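You operate a simulated robot arm through the tools that you are given. There is no shell and no other tool. Be economical: measure what you need, move in short steps, check, and stop when the job is done.

Carry out the task below with a simulated robot arm. There is one attempt and no reset: what you move stays moved.

TASK
Fetch the can that says "nuts" from the dining table top and set it on top of the teal coaster box. Then fetch the green biscuit pack from the dining table top and stand it on the white saucer.
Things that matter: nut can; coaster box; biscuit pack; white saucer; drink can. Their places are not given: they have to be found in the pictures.

It is judged by the outcome, as a careful person would: the job done as asked, and still so three seconds after it is handed in. It fails if anything else is knocked over, pushed out of place, dropped, spilled or broken.

THE ROBOT
A 6-joint arm with a two-finger parallel gripper, fixed in place. Base frame: the origin is at the foot of the arm, x ahead of it, y to its left, z up; the work surface is at about z = 0. Lengths are in mm, angles in degrees, forces in N, time in s.
With the tool pointing down near the work surface it reaches from about 140 to 580 mm from the base axis. Its first joint turns from -66.0 to 66.0 degrees. Payload 2.1 kg.
Tool frame: the origin (TCP) lies between the finger pads and is the grasp point; the fingertips stand 30 mm ahead of it; z points along the fingers, y is the line along which they close. The gripper opens to 94 mm. The fingers are 28 mm wide and 10 mm thick; the gripper's body (50 by 96 mm) begins 55 mm behind the TCP.
Orientation is that of the tool frame in the base frame, as a unit quaternion [x, y, z, w]. With the fingers straight down and closing along the base's y, the tool's x points along the base's -x, its y along +y and its z along -z.

THE INTERFACE
- The arm moves only by the tool play_rows. Its argument "plan" is a list of rows, each an object (a shift or turn left out is 0, a gripper value left out holds the last) with "slide": the shift along the tool's x, y, z in units of 250 mm (1.0 is 250 mm), a list of three; "delta_rot": the turn, a rotation vector about the tool's x, y, z in units of 45 degrees (1.0 is 45 degrees), a list of three; "grip": the gripper command, from -1 (fully open) to 1 (shut), values between in proportion. In form: [{"slide": [tx, ty, tz], "delta_rot": [wx, wy, wz], "grip": grip}, ...]. A call has 1 to 8 rows; each row is the pose to reach, as a shift and turn from the pose commanded when the call began, along the tool's axes at that moment. A call with a number of a shift or a turn outside -1 to 1 is refused whole. A row lasts 0.2 s, in which the tool goes at most 50 mm and 8.6 degrees; a call with a longer step from one row to the next is refused whole, and so is a gripper value outside its range. A pose out of reach is approached as far as the arm can. The call stops where the force on the tool passes 40 N (or 10 N more than at its start, if that is more) or the arm is blocked; 0.2 s more then pass. The fingers move at their own pace (about 72 mm/s each) and stop on an object; they squeeze with about 43 N. The grip force told is the motor's: it shows also when the fingers shut on nothing. Time passes only in rows, and 0.2 s behind the last, so rows that repeat a pose let the fingers close. It gives the time, the measured TCP pose, the force on the tool (base axes), the opening and the grip force at its end, in the units of the frame above (readings bear some noise).
- Cameras (640 x 400 px; columns grow to the right, rows downward): "scene" is fixed at [60.8, -368.3, 499.4]; the picture's right is [0.78, -0.63, 0.00], its down [-0.26, -0.32, -0.91] and it looks along [0.57, 0.71, -0.42] (base axes); focal length 261 px, centre (320, 200). "wrist" rides on the gripper at [-37, 0, -58] in the tool frame; the picture's right is [0.00, -1.00, 0.00], its down [0.97, 0.00, -0.24] and it looks along [0.24, 0.00, 0.97] (tool axes); focal length 218 px, centre (320, 200).
- snapshot(camera): a new picture of that camera. No time passes.
- locate(camera, pixels): for up to 12 pixels [column, row] of the newest picture of that camera ("zoom" is the newest enlarged one), the place [x, y, z] in the base frame of the surface seen there, good to about 3 mm. No time passes.
- inspect(camera, box): a new picture of the part [left, top, right, bottom] of that camera's present view, enlarged. No time passes.
- job_done(): hands the job in; it is judged then, once.

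Work in short steps. Measure before you move; look again where a grasp or a placing could have gone wrong, and mend it. You have 80 turns and 46 pictures in all, the two below and enlarged ones among them. Open the gripper and draw the arm clear of the work before you hand the job in, unless the task says otherwise; then end with one line.

The tools are called as name(argument=value, ...) on one line, values as JSON. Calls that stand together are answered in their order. play_rows: Moves the arm, as the interface text tells. Its arguments: {"type":"object","properties":{"plan":{"type":"array","items":{"type":"object","properties":{"slide":{"type":"array","items":{"type":"number"}},"delta_rot":{"type":"array","items":{"type":"number"}},"grip":{"type":"number"}}}}},"required":["plan"]} The other tools are called the same way: snapshot (camera) takes a picture; locate (camera, pixels) gives the place of the surface under pixels of a picture; inspect (camera, box) takes an enlarged picture of a part of a camera's view; job_done () hands the job in.

At the start:

```text
t: 0.0
ee_pos: [283.9, -13.6, 352.0]
orientation: [0.0, 1.0, -0.001, 0.001]
contact_force: [0.3, 0.9, 0.4]
width: 93.9
gripper_force: 0.0
```

scene: 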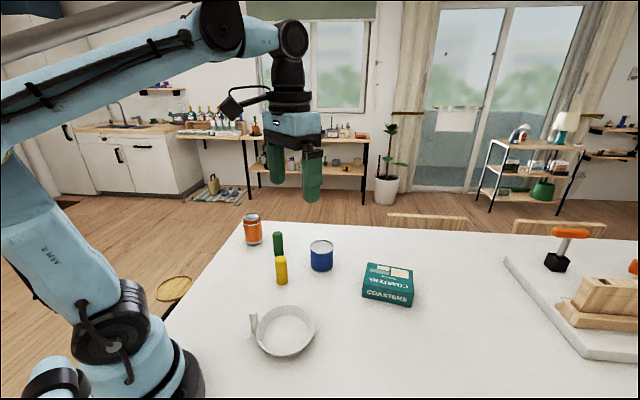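
wrist: 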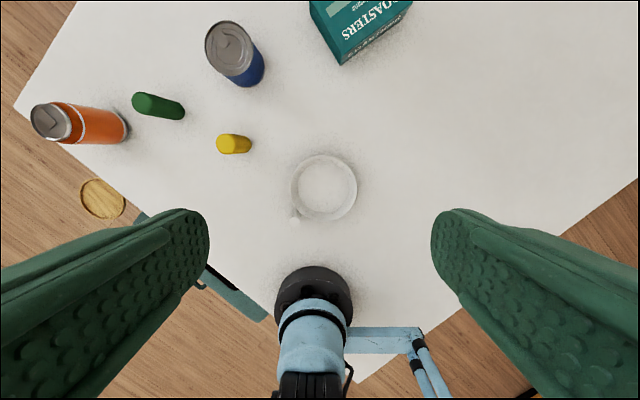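

I'll enlarge the object area to identify the items.

inspect(camera="scene", box=[220, 200, 440, 370])

inspect(camera="wrist", box=[20, 0, 440, 260])

```text
2.35 times, centred on (330, 285) of scene
```

zoom: 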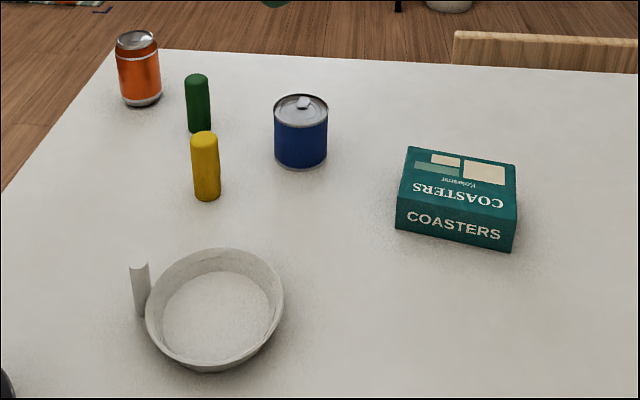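

```text
1.52 times, centred on (230, 130) of wrist
```

zoom: 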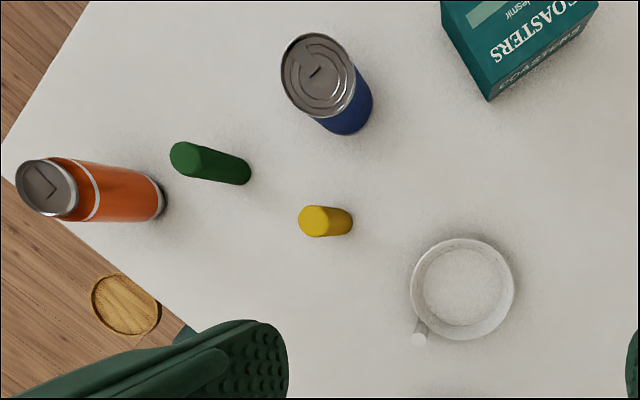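

The blue can seems to be the nut can, the orange one is the drink can. Measuring them in the zoomed wrist picture, and then in the scene.

locate(camera="zoom", pixels=[[284, 75], [355, 85], [320, 35], [310, 112], [185, 160], [325, 220], [462, 288], [418, 340], [412, 290], [514, 290], [488, 99], [48, 188]])

locate(camera="scene", pixels=[[370, 264], [411, 270], [409, 284], [366, 278], [390, 273], [279, 233], [321, 243], [282, 330], [252, 314], [253, 216], [311, 250], [332, 250]])

```text
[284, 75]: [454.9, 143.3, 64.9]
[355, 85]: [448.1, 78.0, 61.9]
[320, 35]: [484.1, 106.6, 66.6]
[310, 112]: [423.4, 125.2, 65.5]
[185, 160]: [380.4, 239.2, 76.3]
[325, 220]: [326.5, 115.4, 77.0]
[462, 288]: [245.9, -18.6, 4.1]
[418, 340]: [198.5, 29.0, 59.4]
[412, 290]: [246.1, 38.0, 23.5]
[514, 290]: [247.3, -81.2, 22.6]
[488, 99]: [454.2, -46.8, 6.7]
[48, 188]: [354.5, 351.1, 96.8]
```

```text
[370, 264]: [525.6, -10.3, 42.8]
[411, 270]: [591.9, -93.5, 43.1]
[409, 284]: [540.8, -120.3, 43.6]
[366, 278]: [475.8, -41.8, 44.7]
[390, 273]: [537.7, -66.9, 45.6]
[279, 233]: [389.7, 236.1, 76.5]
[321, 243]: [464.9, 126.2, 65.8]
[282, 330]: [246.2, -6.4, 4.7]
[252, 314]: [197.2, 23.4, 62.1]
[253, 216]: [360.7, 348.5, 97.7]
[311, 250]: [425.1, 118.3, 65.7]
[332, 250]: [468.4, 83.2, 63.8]
```

The blue can's centre is about (453,112), top z 66; the box top's centre about (533,-67), z 44; the saucer about (247,-20). I move above the can at z 200.

play_rows(plan=[{"slide": [-0.113, 0.084, 0.1], "grip": -1}, {"slide": [-0.226, 0.168, 0.2]}, {"slide": [-0.339, 0.252, 0.3]}, {"slide": [-0.452, 0.336, 0.4]}, {"slide": [-0.565, 0.42, 0.5]}, {"slide": [-0.676, 0.502, 0.608]}, {"slide": [-0.676, 0.502, 0.608]}])

snapshot(camera="wrist")

```text
t: 1.6
ee_pos: [453.9, 113.1, 201.3]
orientation: [0.0, 1.0, 0.0, 0.001]
contact_force: [-0.5, -0.2, -0.1]
width: 93.9
gripper_force: 0.0
```

```text
41 pictures are left
```

wrist: 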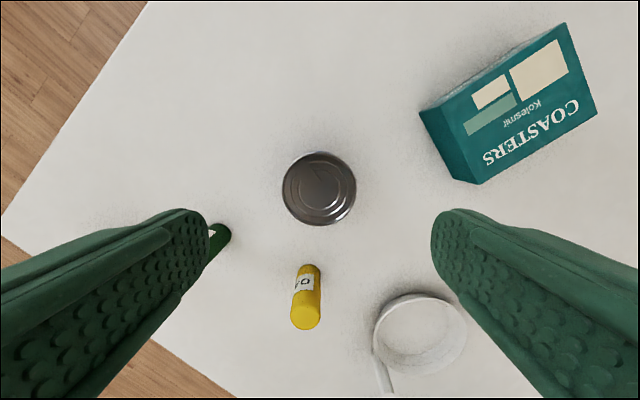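

The can's top is at (319,188) in the wrist view; the box top is at (425-595, 25-180). I measure both.

locate(camera="wrist", pixels=[[286, 188], [352, 188], [319, 156], [319, 221], [319, 190], [422, 112], [563, 24], [596, 113], [478, 183], [470, 150], [555, 70]])

```text
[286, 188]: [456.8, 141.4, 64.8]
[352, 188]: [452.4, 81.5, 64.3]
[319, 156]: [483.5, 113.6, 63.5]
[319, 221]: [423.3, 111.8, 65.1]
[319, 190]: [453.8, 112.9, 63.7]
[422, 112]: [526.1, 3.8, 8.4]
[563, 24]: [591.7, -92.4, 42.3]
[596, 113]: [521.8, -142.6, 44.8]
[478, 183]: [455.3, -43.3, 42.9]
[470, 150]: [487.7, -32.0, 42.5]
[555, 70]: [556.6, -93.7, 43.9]
```

Can centre (454,113), directly under the TCP; box top centre about (523,-70). I descend to z 38 and close.

play_rows(plan=[{"slide": [0, 0, 0.16]}, {"slide": [0, 0, 0.32]}, {"slide": [0, 0, 0.46]}, {"slide": [0, 0, 0.57]}, {"slide": [0, 0, 0.653]}, {"slide": [0, 0, 0.653]}])

play_rows(plan=[{"grip": 1}, {"grip": 1}, {"grip": 1}, {"grip": 1}])

snapshot(camera="scene")

```text
t: 3.0
ee_pos: [454.1, 114.1, 37.3]
orientation: [0.0, 1.0, 0.0, 0.001]
contact_force: [-0.2, -0.3, 0.0]
width: 94.0
gripper_force: 0.0
```

```text
t: 4.0
ee_pos: [453.5, 114.5, 37.6]
orientation: [0.0, 1.0, 0.0, 0.001]
contact_force: [0.1, -0.1, 0.0]
width: 65.9
gripper_force: 43.3
```

```text
40 pictures are left
```

scene: 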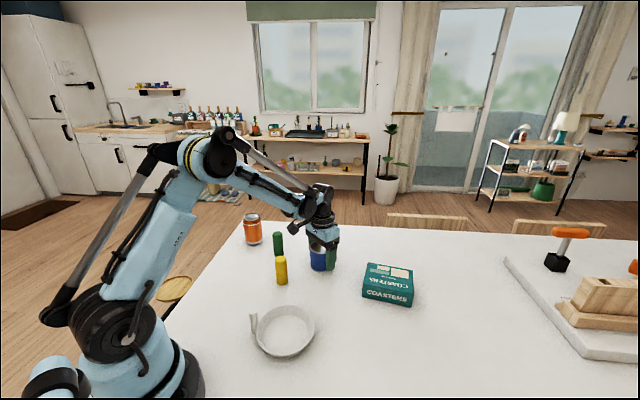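

The can is held at 65.9 mm. I lift it 110 mm and carry it over the box centre.

play_rows(plan=[{"slide": [0, 0, -0.1]}, {"slide": [0, 0, -0.27]}, {"slide": [0, 0, -0.44]}, {"slide": [0, 0, -0.44]}])

play_rows(plan=[{"slide": [-0.05, -0.13, 0]}, {"slide": [-0.1, -0.28, 0]}, {"slide": [-0.16, -0.43, 0]}, {"slide": [-0.22, -0.58, 0]}, {"slide": [-0.278, -0.738, 0]}, {"slide": [-0.278, -0.738, 0]}])

snapshot(camera="scene")

snapshot(camera="wrist")

```text
t: 5.0
ee_pos: [453.6, 113.2, 147.9]
orientation: [-0.001, 1.0, 0.0, 0.001]
contact_force: [0.2, -0.4, -0.7]
width: 66.2
gripper_force: 42.5
```

```text
t: 6.4
ee_pos: [526.1, -72.1, 148.1]
orientation: [0.0, 1.0, 0.0, 0.002]
contact_force: [0.2, 1.1, -0.9]
width: 66.1
gripper_force: 42.9
```

```text
39 pictures are left
```

scene: 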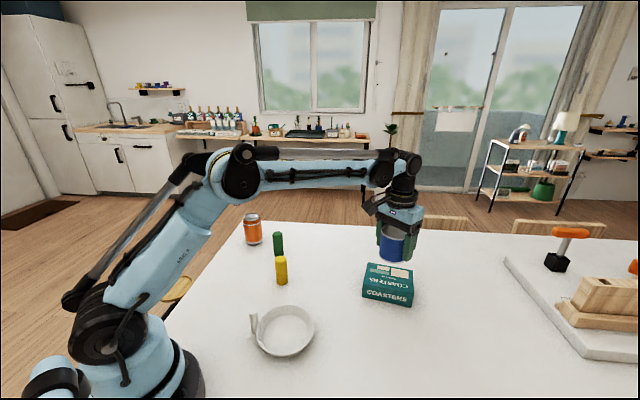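

```text
38 pictures are left
```

wrist: 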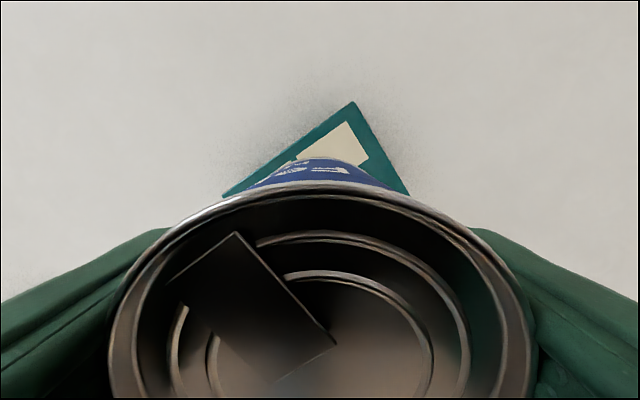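

The label is visible on the can and the box is beneath. I lower it to about z 84, then go down in small steps until contact.

play_rows(plan=[{"slide": [0.008, 0.006, 0.08]}, {"slide": [0.008, 0.006, 0.16]}, {"slide": [0.008, 0.006, 0.22]}, {"slide": [0.008, 0.006, 0.25]}, {"slide": [0.008, 0.006, 0.25]}])

inspect(camera="scene", box=[330, 200, 450, 320])

```text
t: 7.6
ee_pos: [522.3, -70.6, 86.2]
orientation: [0.0, 1.0, 0.0, 0.001]
contact_force: [0.4, 0.6, 0.3]
width: 66.1
gripper_force: 43.0
```

```text
3.33 times, centred on (390, 260) of scene
```

zoom: 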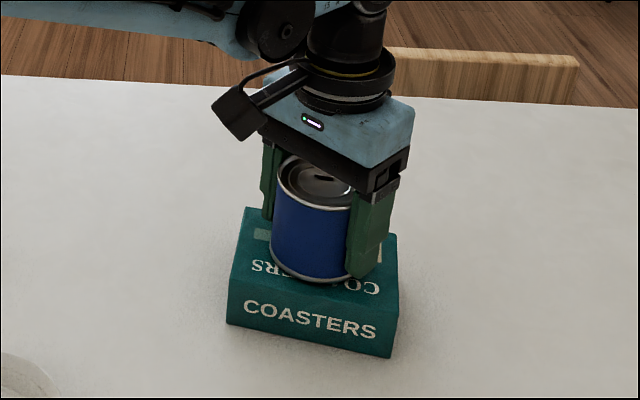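

Centred on the box and a few mm above it. I lower it 1 mm per row, watching the force.

play_rows(plan=[{"slide": [0, 0, 0.006]}, {"slide": [0, 0, 0.01]}, {"slide": [0, 0, 0.012]}])

```text
t: 8.4
ee_pos: [522.0, -71.6, 82.7]
orientation: [0.001, 1.0, 0.0, 0.001]
contact_force: [1.4, -0.2, 6.9]
width: 65.6
gripper_force: 43.0
```

Contact (about 7 N) at z 82.7. I open the gripper and rise.

play_rows(plan=[{"grip": -1}, {"grip": -1}, {"grip": -1}])

play_rows(plan=[{"slide": [0, 0, -0.08]}, {"slide": [0, 0, -0.2]}, {"slide": [0, 0, -0.36]}, {"slide": [0, 0, -0.47]}])

inspect(camera="scene", box=[220, 170, 440, 310])

```text
t: 9.2
ee_pos: [522.5, -70.5, 81.9]
orientation: [0.0, 1.0, -0.001, 0.001]
contact_force: [0.0, 0.3, 0.4]
width: 94.0
gripper_force: 0.1
```

```text
t: 10.2
ee_pos: [521.3, -68.1, 198.2]
orientation: [0.0, 1.0, 0.0, 0.001]
contact_force: [-0.3, 0.5, 0.1]
width: 94.1
gripper_force: 0.1
```

```text
2.86 times, centred on (330, 240) of scene
```

zoom: 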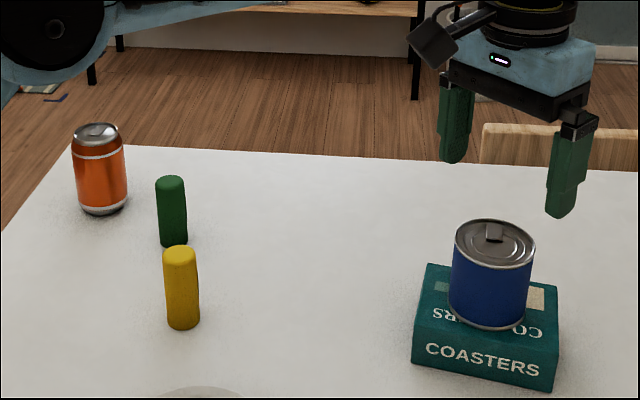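

The can stands on the box. Next I move at z 200 to above the green pack at about (388,238), in two calls.

play_rows(plan=[{"slide": [0.07, 0.15, 0]}, {"slide": [0.14, 0.32, 0]}, {"slide": [0.21, 0.49, 0]}, {"slide": [0.28, 0.66, 0]}, {"slide": [0.36, 0.83, 0]}, {"slide": [0.43, 0.98, 0]}])

play_rows(plan=[{"slide": [0.05, 0.12, 0]}, {"slide": [0.1, 0.244, 0]}, {"slide": [0.1, 0.244, 0]}])

snapshot(camera="wrist")

```text
t: 11.6
ee_pos: [413.6, 177.0, 202.2]
orientation: [0.001, 1.0, 0.001, 0.0]
contact_force: [-0.5, 0.6, 0.5]
width: 93.9
gripper_force: 0.1
```

```text
t: 12.4
ee_pos: [389.3, 236.1, 200.7]
orientation: [0.0, 1.0, 0.0, 0.0]
contact_force: [-0.1, 0.4, -0.9]
width: 93.9
gripper_force: 0.0
```

```text
35 pictures are left
```

wrist: 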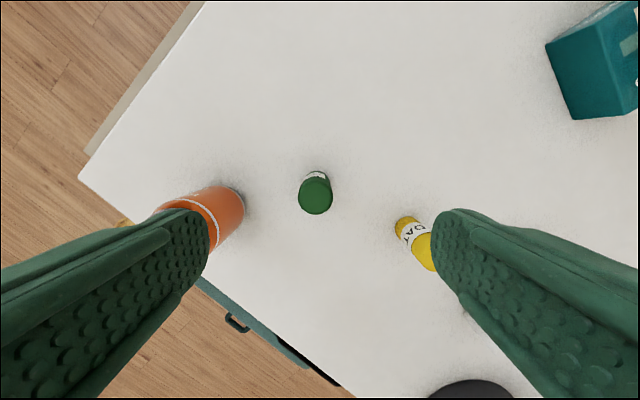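

locate(camera="wrist", pixels=[[316, 196], [300, 196], [331, 196], [316, 182], [316, 212], [240, 195], [398, 225]])

inspect(camera="wrist", box=[230, 130, 430, 255])

```text
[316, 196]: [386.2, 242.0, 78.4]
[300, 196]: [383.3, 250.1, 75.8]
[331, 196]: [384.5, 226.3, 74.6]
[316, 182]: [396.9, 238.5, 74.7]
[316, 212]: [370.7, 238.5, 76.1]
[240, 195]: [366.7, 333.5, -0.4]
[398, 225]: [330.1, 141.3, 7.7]
```

```text
3.20 times, centred on (330, 192) of wrist
```

zoom: 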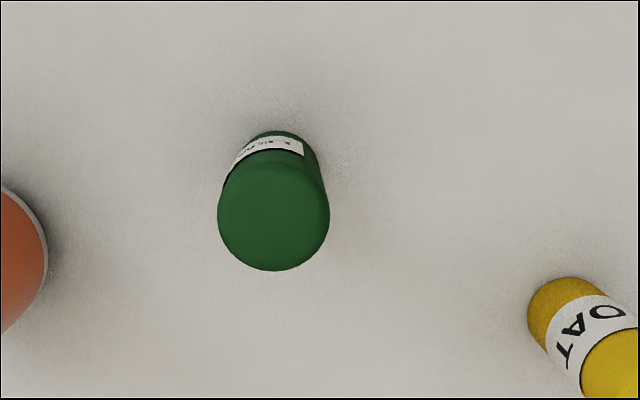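

The pack's centre is about (384,238), roughly 26 mm across, top z 77. I narrow the gripper to about 60 mm for clearance and descend to z 52.

play_rows(plan=[{"slide": [0.021, 0.009, 0.0], "grip": -0.28}, {"slide": [0.021, 0.009, 0.15]}, {"slide": [0.021, 0.009, 0.3]}, {"slide": [0.021, 0.009, 0.43]}, {"slide": [0.021, 0.009, 0.53]}, {"slide": [0.021, 0.009, 0.595]}, {"slide": [0.021, 0.009, 0.595]}])

inspect(camera="wrist", box=[160, 100, 480, 400])

```text
t: 14.0
ee_pos: [384.7, 238.7, 51.8]
orientation: [0.0, 1.0, 0.0, 0.001]
contact_force: [-0.2, 0.8, -1.0]
width: 60.2
gripper_force: 0.1
```

```text
1.33 times, centred on (320, 250) of wrist
```

zoom: 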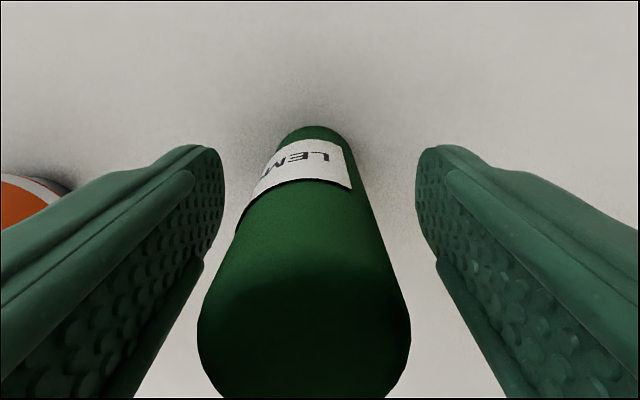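

The pack sits ~2 mm to +y of centre between the fingers. I nudge and close.

play_rows(plan=[{"slide": [0, 0.007, 0]}, {"slide": [0, 0.007, 0], "grip": 1}, {"slide": [0, 0.007, 0]}, {"slide": [0, 0.007, 0]}, {"slide": [0, 0.007, 0]}])

play_rows(plan=[{"slide": [0, 0, -0.08]}, {"slide": [0, 0, -0.24]}, {"slide": [0, 0, -0.42]}, {"slide": [0, 0, -0.5]}, {"slide": [0, 0, -0.5]}])

snapshot(camera="scene")

```text
t: 15.2
ee_pos: [384.0, 239.6, 51.1]
orientation: [0.0, 1.0, -0.001, 0.001]
contact_force: [-0.4, 0.9, -0.5]
width: 29.8
gripper_force: 43.1
```

```text
t: 16.4
ee_pos: [382.4, 240.6, 175.7]
orientation: [0.0, 1.0, 0.0, 0.001]
contact_force: [-0.3, -1.2, -0.3]
width: 29.8
gripper_force: 43.3
```

```text
32 pictures are left
```

scene: 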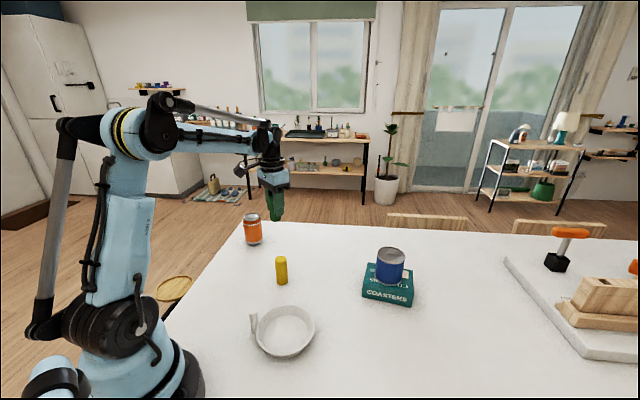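

Pack held (29.8 mm) and clear. I measure the saucer's rim and floor in the scene picture (rim about (256–315, 306–357)).

inspect(camera="scene", box=[235, 290, 335, 370])

```text
5.00 times, centred on (285, 330) of scene
```

zoom: 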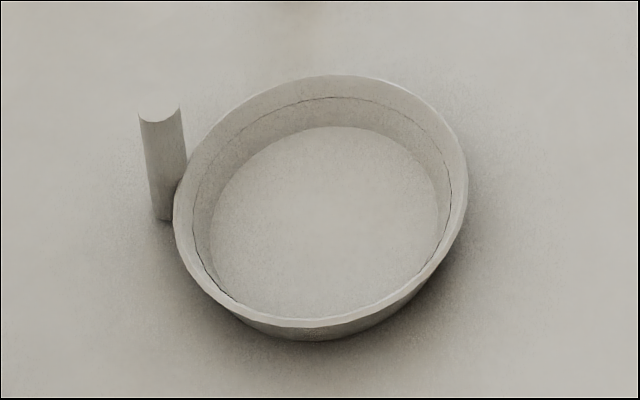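

locate(camera="zoom", pixels=[[178, 200], [464, 190], [330, 80], [310, 322], [212, 230], [437, 220], [340, 130], [325, 312], [325, 220], [160, 120]])

```text
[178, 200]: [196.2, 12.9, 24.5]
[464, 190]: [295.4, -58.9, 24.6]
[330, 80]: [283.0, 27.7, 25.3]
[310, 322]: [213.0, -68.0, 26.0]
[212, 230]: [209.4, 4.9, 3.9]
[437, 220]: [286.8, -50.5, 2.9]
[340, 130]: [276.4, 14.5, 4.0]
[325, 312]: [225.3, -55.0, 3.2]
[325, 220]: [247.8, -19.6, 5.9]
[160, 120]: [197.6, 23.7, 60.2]
```

Saucer centre (248,-21), floor z 4, rim z 25. I carry the pack there at z 175 (bottom at ~124, above the yellow pack at 77).

play_rows(plan=[{"slide": [0.07, -0.13, 0]}, {"slide": [0.15, -0.29, 0]}, {"slide": [0.23, -0.45, 0]}, {"slide": [0.31, -0.61, 0]}, {"slide": [0.39, -0.77, 0]}, {"slide": [0.47, -0.92, 0]}, {"slide": [0.51, -0.99, 0]}, {"slide": [0.51, -0.99, 0]}])

snapshot(camera="wrist")

snapshot(camera="scene")

```text
t: 18.2
ee_pos: [254.2, -9.2, 176.6]
orientation: [0.0, 1.0, 0.0, 0.001]
contact_force: [-0.2, -0.8, -1.4]
width: 30.0
gripper_force: 43.4
```

```text
30 pictures are left
```

wrist: 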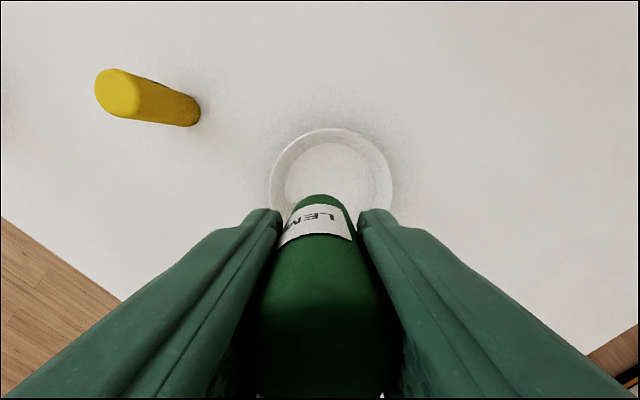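

```text
29 pictures are left
```

scene: 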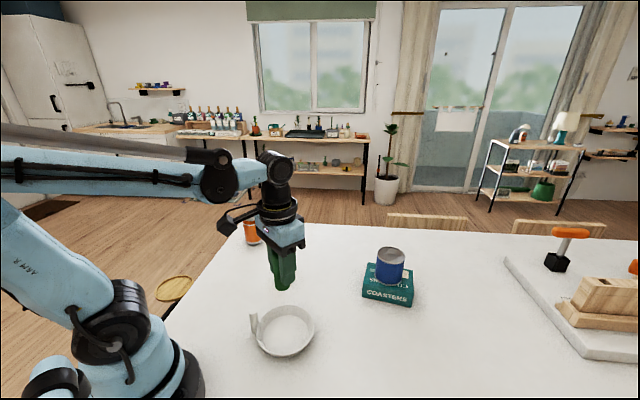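

I shift the last 6 mm / 12 mm to the centre and lower to z ~60 (place height ≈ 55).

play_rows(plan=[{"slide": [0.024, -0.047, 0]}, {"slide": [0.024, -0.047, 0.14]}, {"slide": [0.024, -0.047, 0.28]}, {"slide": [0.024, -0.047, 0.39]}, {"slide": [0.024, -0.047, 0.46]}, {"slide": [0.024, -0.047, 0.46]}])

inspect(camera="scene", box=[215, 230, 355, 370])

```text
t: 19.6
ee_pos: [250.9, -20.5, 59.9]
orientation: [0.0, 1.0, 0.0, 0.001]
contact_force: [1.0, 0.3, 0.0]
width: 30.0
gripper_force: 43.1
```

```text
2.86 times, centred on (285, 300) of scene
```

zoom: 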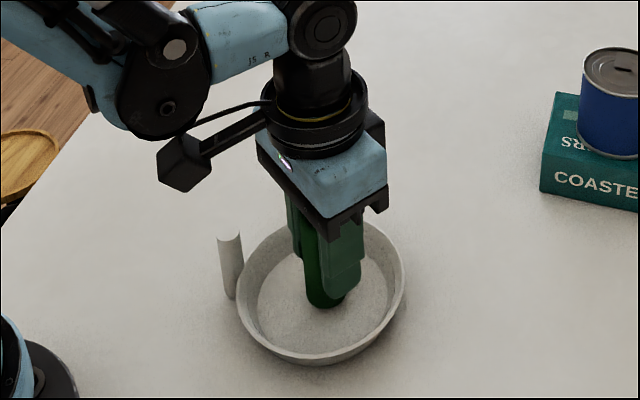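

The pack is over the centre of the floor. I lower it slowly until contact.

play_rows(plan=[{"slide": [0, 0, 0.008]}, {"slide": [0, 0, 0.013]}, {"slide": [0, 0, 0.017]}, {"slide": [0, 0, 0.017]}])

```text
t: 20.6
ee_pos: [250.6, -19.5, 55.1]
orientation: [0.0, 1.0, 0.0, 0.002]
contact_force: [0.3, 0.4, -0.3]
width: 29.5
gripper_force: 43.2
```

play_rows(plan=[{"slide": [0, 0, 0.003]}, {"slide": [0, 0, 0.006]}])

```text
t: 21.3
ee_pos: [251.2, -19.8, 54.9]
orientation: [-0.001, 1.0, -0.001, -0.001]
contact_force: [-1.9, 0.7, 20.4]
width: 29.9
gripper_force: 42.8
stopped in row 2: the force on the tool passed its limit (the readings are from after the stop); the commanded pose is now the measured one
```

Contact at z 54.9. I ease up 0.5 mm, then open partway.

play_rows(plan=[{"slide": [0, 0, -0.002]}])

play_rows(plan=[{"grip": -0.2}, {"grip": -0.2}, {"grip": -0.2}])

inspect(camera="wrist", box=[160, 100, 480, 400])

```text
t: 21.7
ee_pos: [250.3, -19.8, 55.3]
orientation: [0.0, 1.0, 0.0, -0.001]
contact_force: [-0.7, 0.9, 2.4]
width: 29.7
gripper_force: 43.3
```

```text
t: 22.5
ee_pos: [251.2, -19.1, 56.6]
orientation: [0.0, 1.0, 0.0, -0.001]
contact_force: [-0.4, 0.4, -0.4]
width: 56.3
gripper_force: 0.1
```

```text
1.33 times, centred on (320, 250) of wrist
```

zoom: 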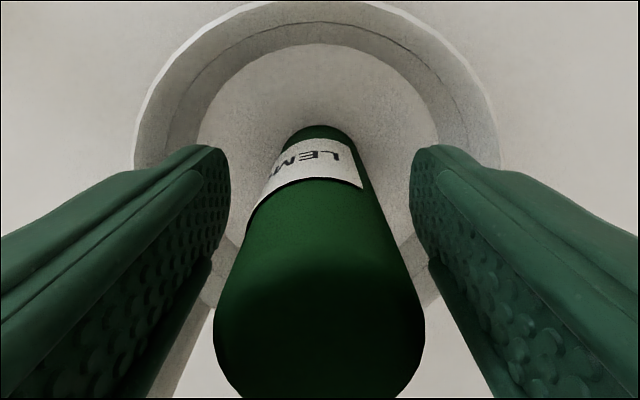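

The pack stands free between the fingers. I rise straight up and look.

play_rows(plan=[{"slide": [0, 0, -0.06]}, {"slide": [0, 0, -0.18]}, {"slide": [0, 0, -0.36]}, {"slide": [0, 0, -0.54]}, {"slide": [0, 0, -0.72]}, {"slide": [0, 0, -0.9]}, {"slide": [0, 0, -0.9]}])

snapshot(camera="scene")

snapshot(camera="wrist")

```text
t: 24.1
ee_pos: [250.9, -21.0, 280.5]
orientation: [0.0, 1.0, 0.0, -0.001]
contact_force: [0.4, 1.4, -0.4]
width: 56.5
gripper_force: 0.0
```

```text
26 pictures are left
```

scene: 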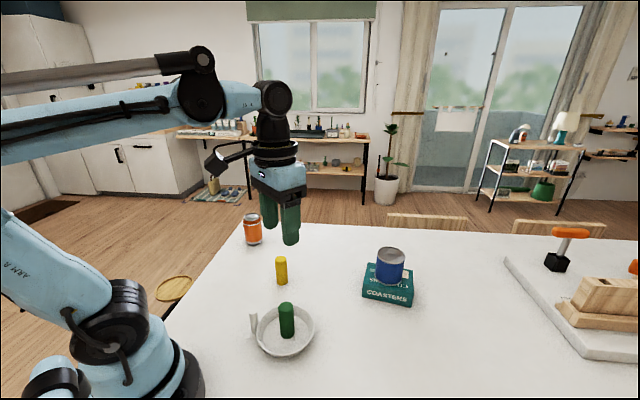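

```text
25 pictures are left
```

wrist: 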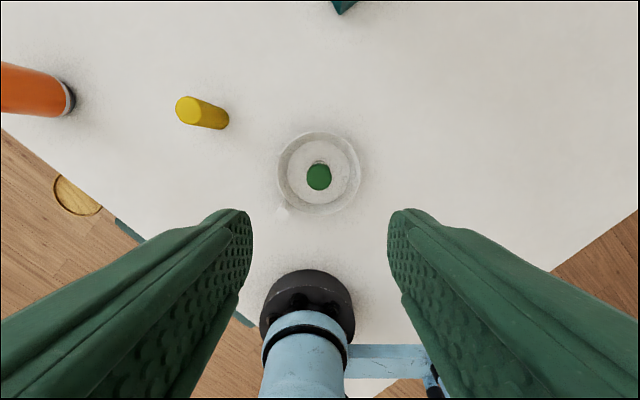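

Both items stand in place and nothing else has moved. I open fully, then hand in.

play_rows(plan=[{"slide": [0, 0, -0.1], "grip": -1}, {"slide": [0, 0, -0.2]}, {"slide": [0, 0, -0.2]}])

job_done()

```text
t: 24.9
ee_pos: [251.1, -20.8, 331.6]
orientation: [0.0, 1.0, 0.0, 0.0]
contact_force: [0.5, -0.4, -0.5]
width: 93.6
gripper_force: 0.1
```

```text
The job is handed in.
```

The blue can is on the teal coaster box and the green biscuit pack stands on the white saucer. I took the blue can to be the nut can because the only other can is the orange drink can; I never read the word "nuts" on its label.
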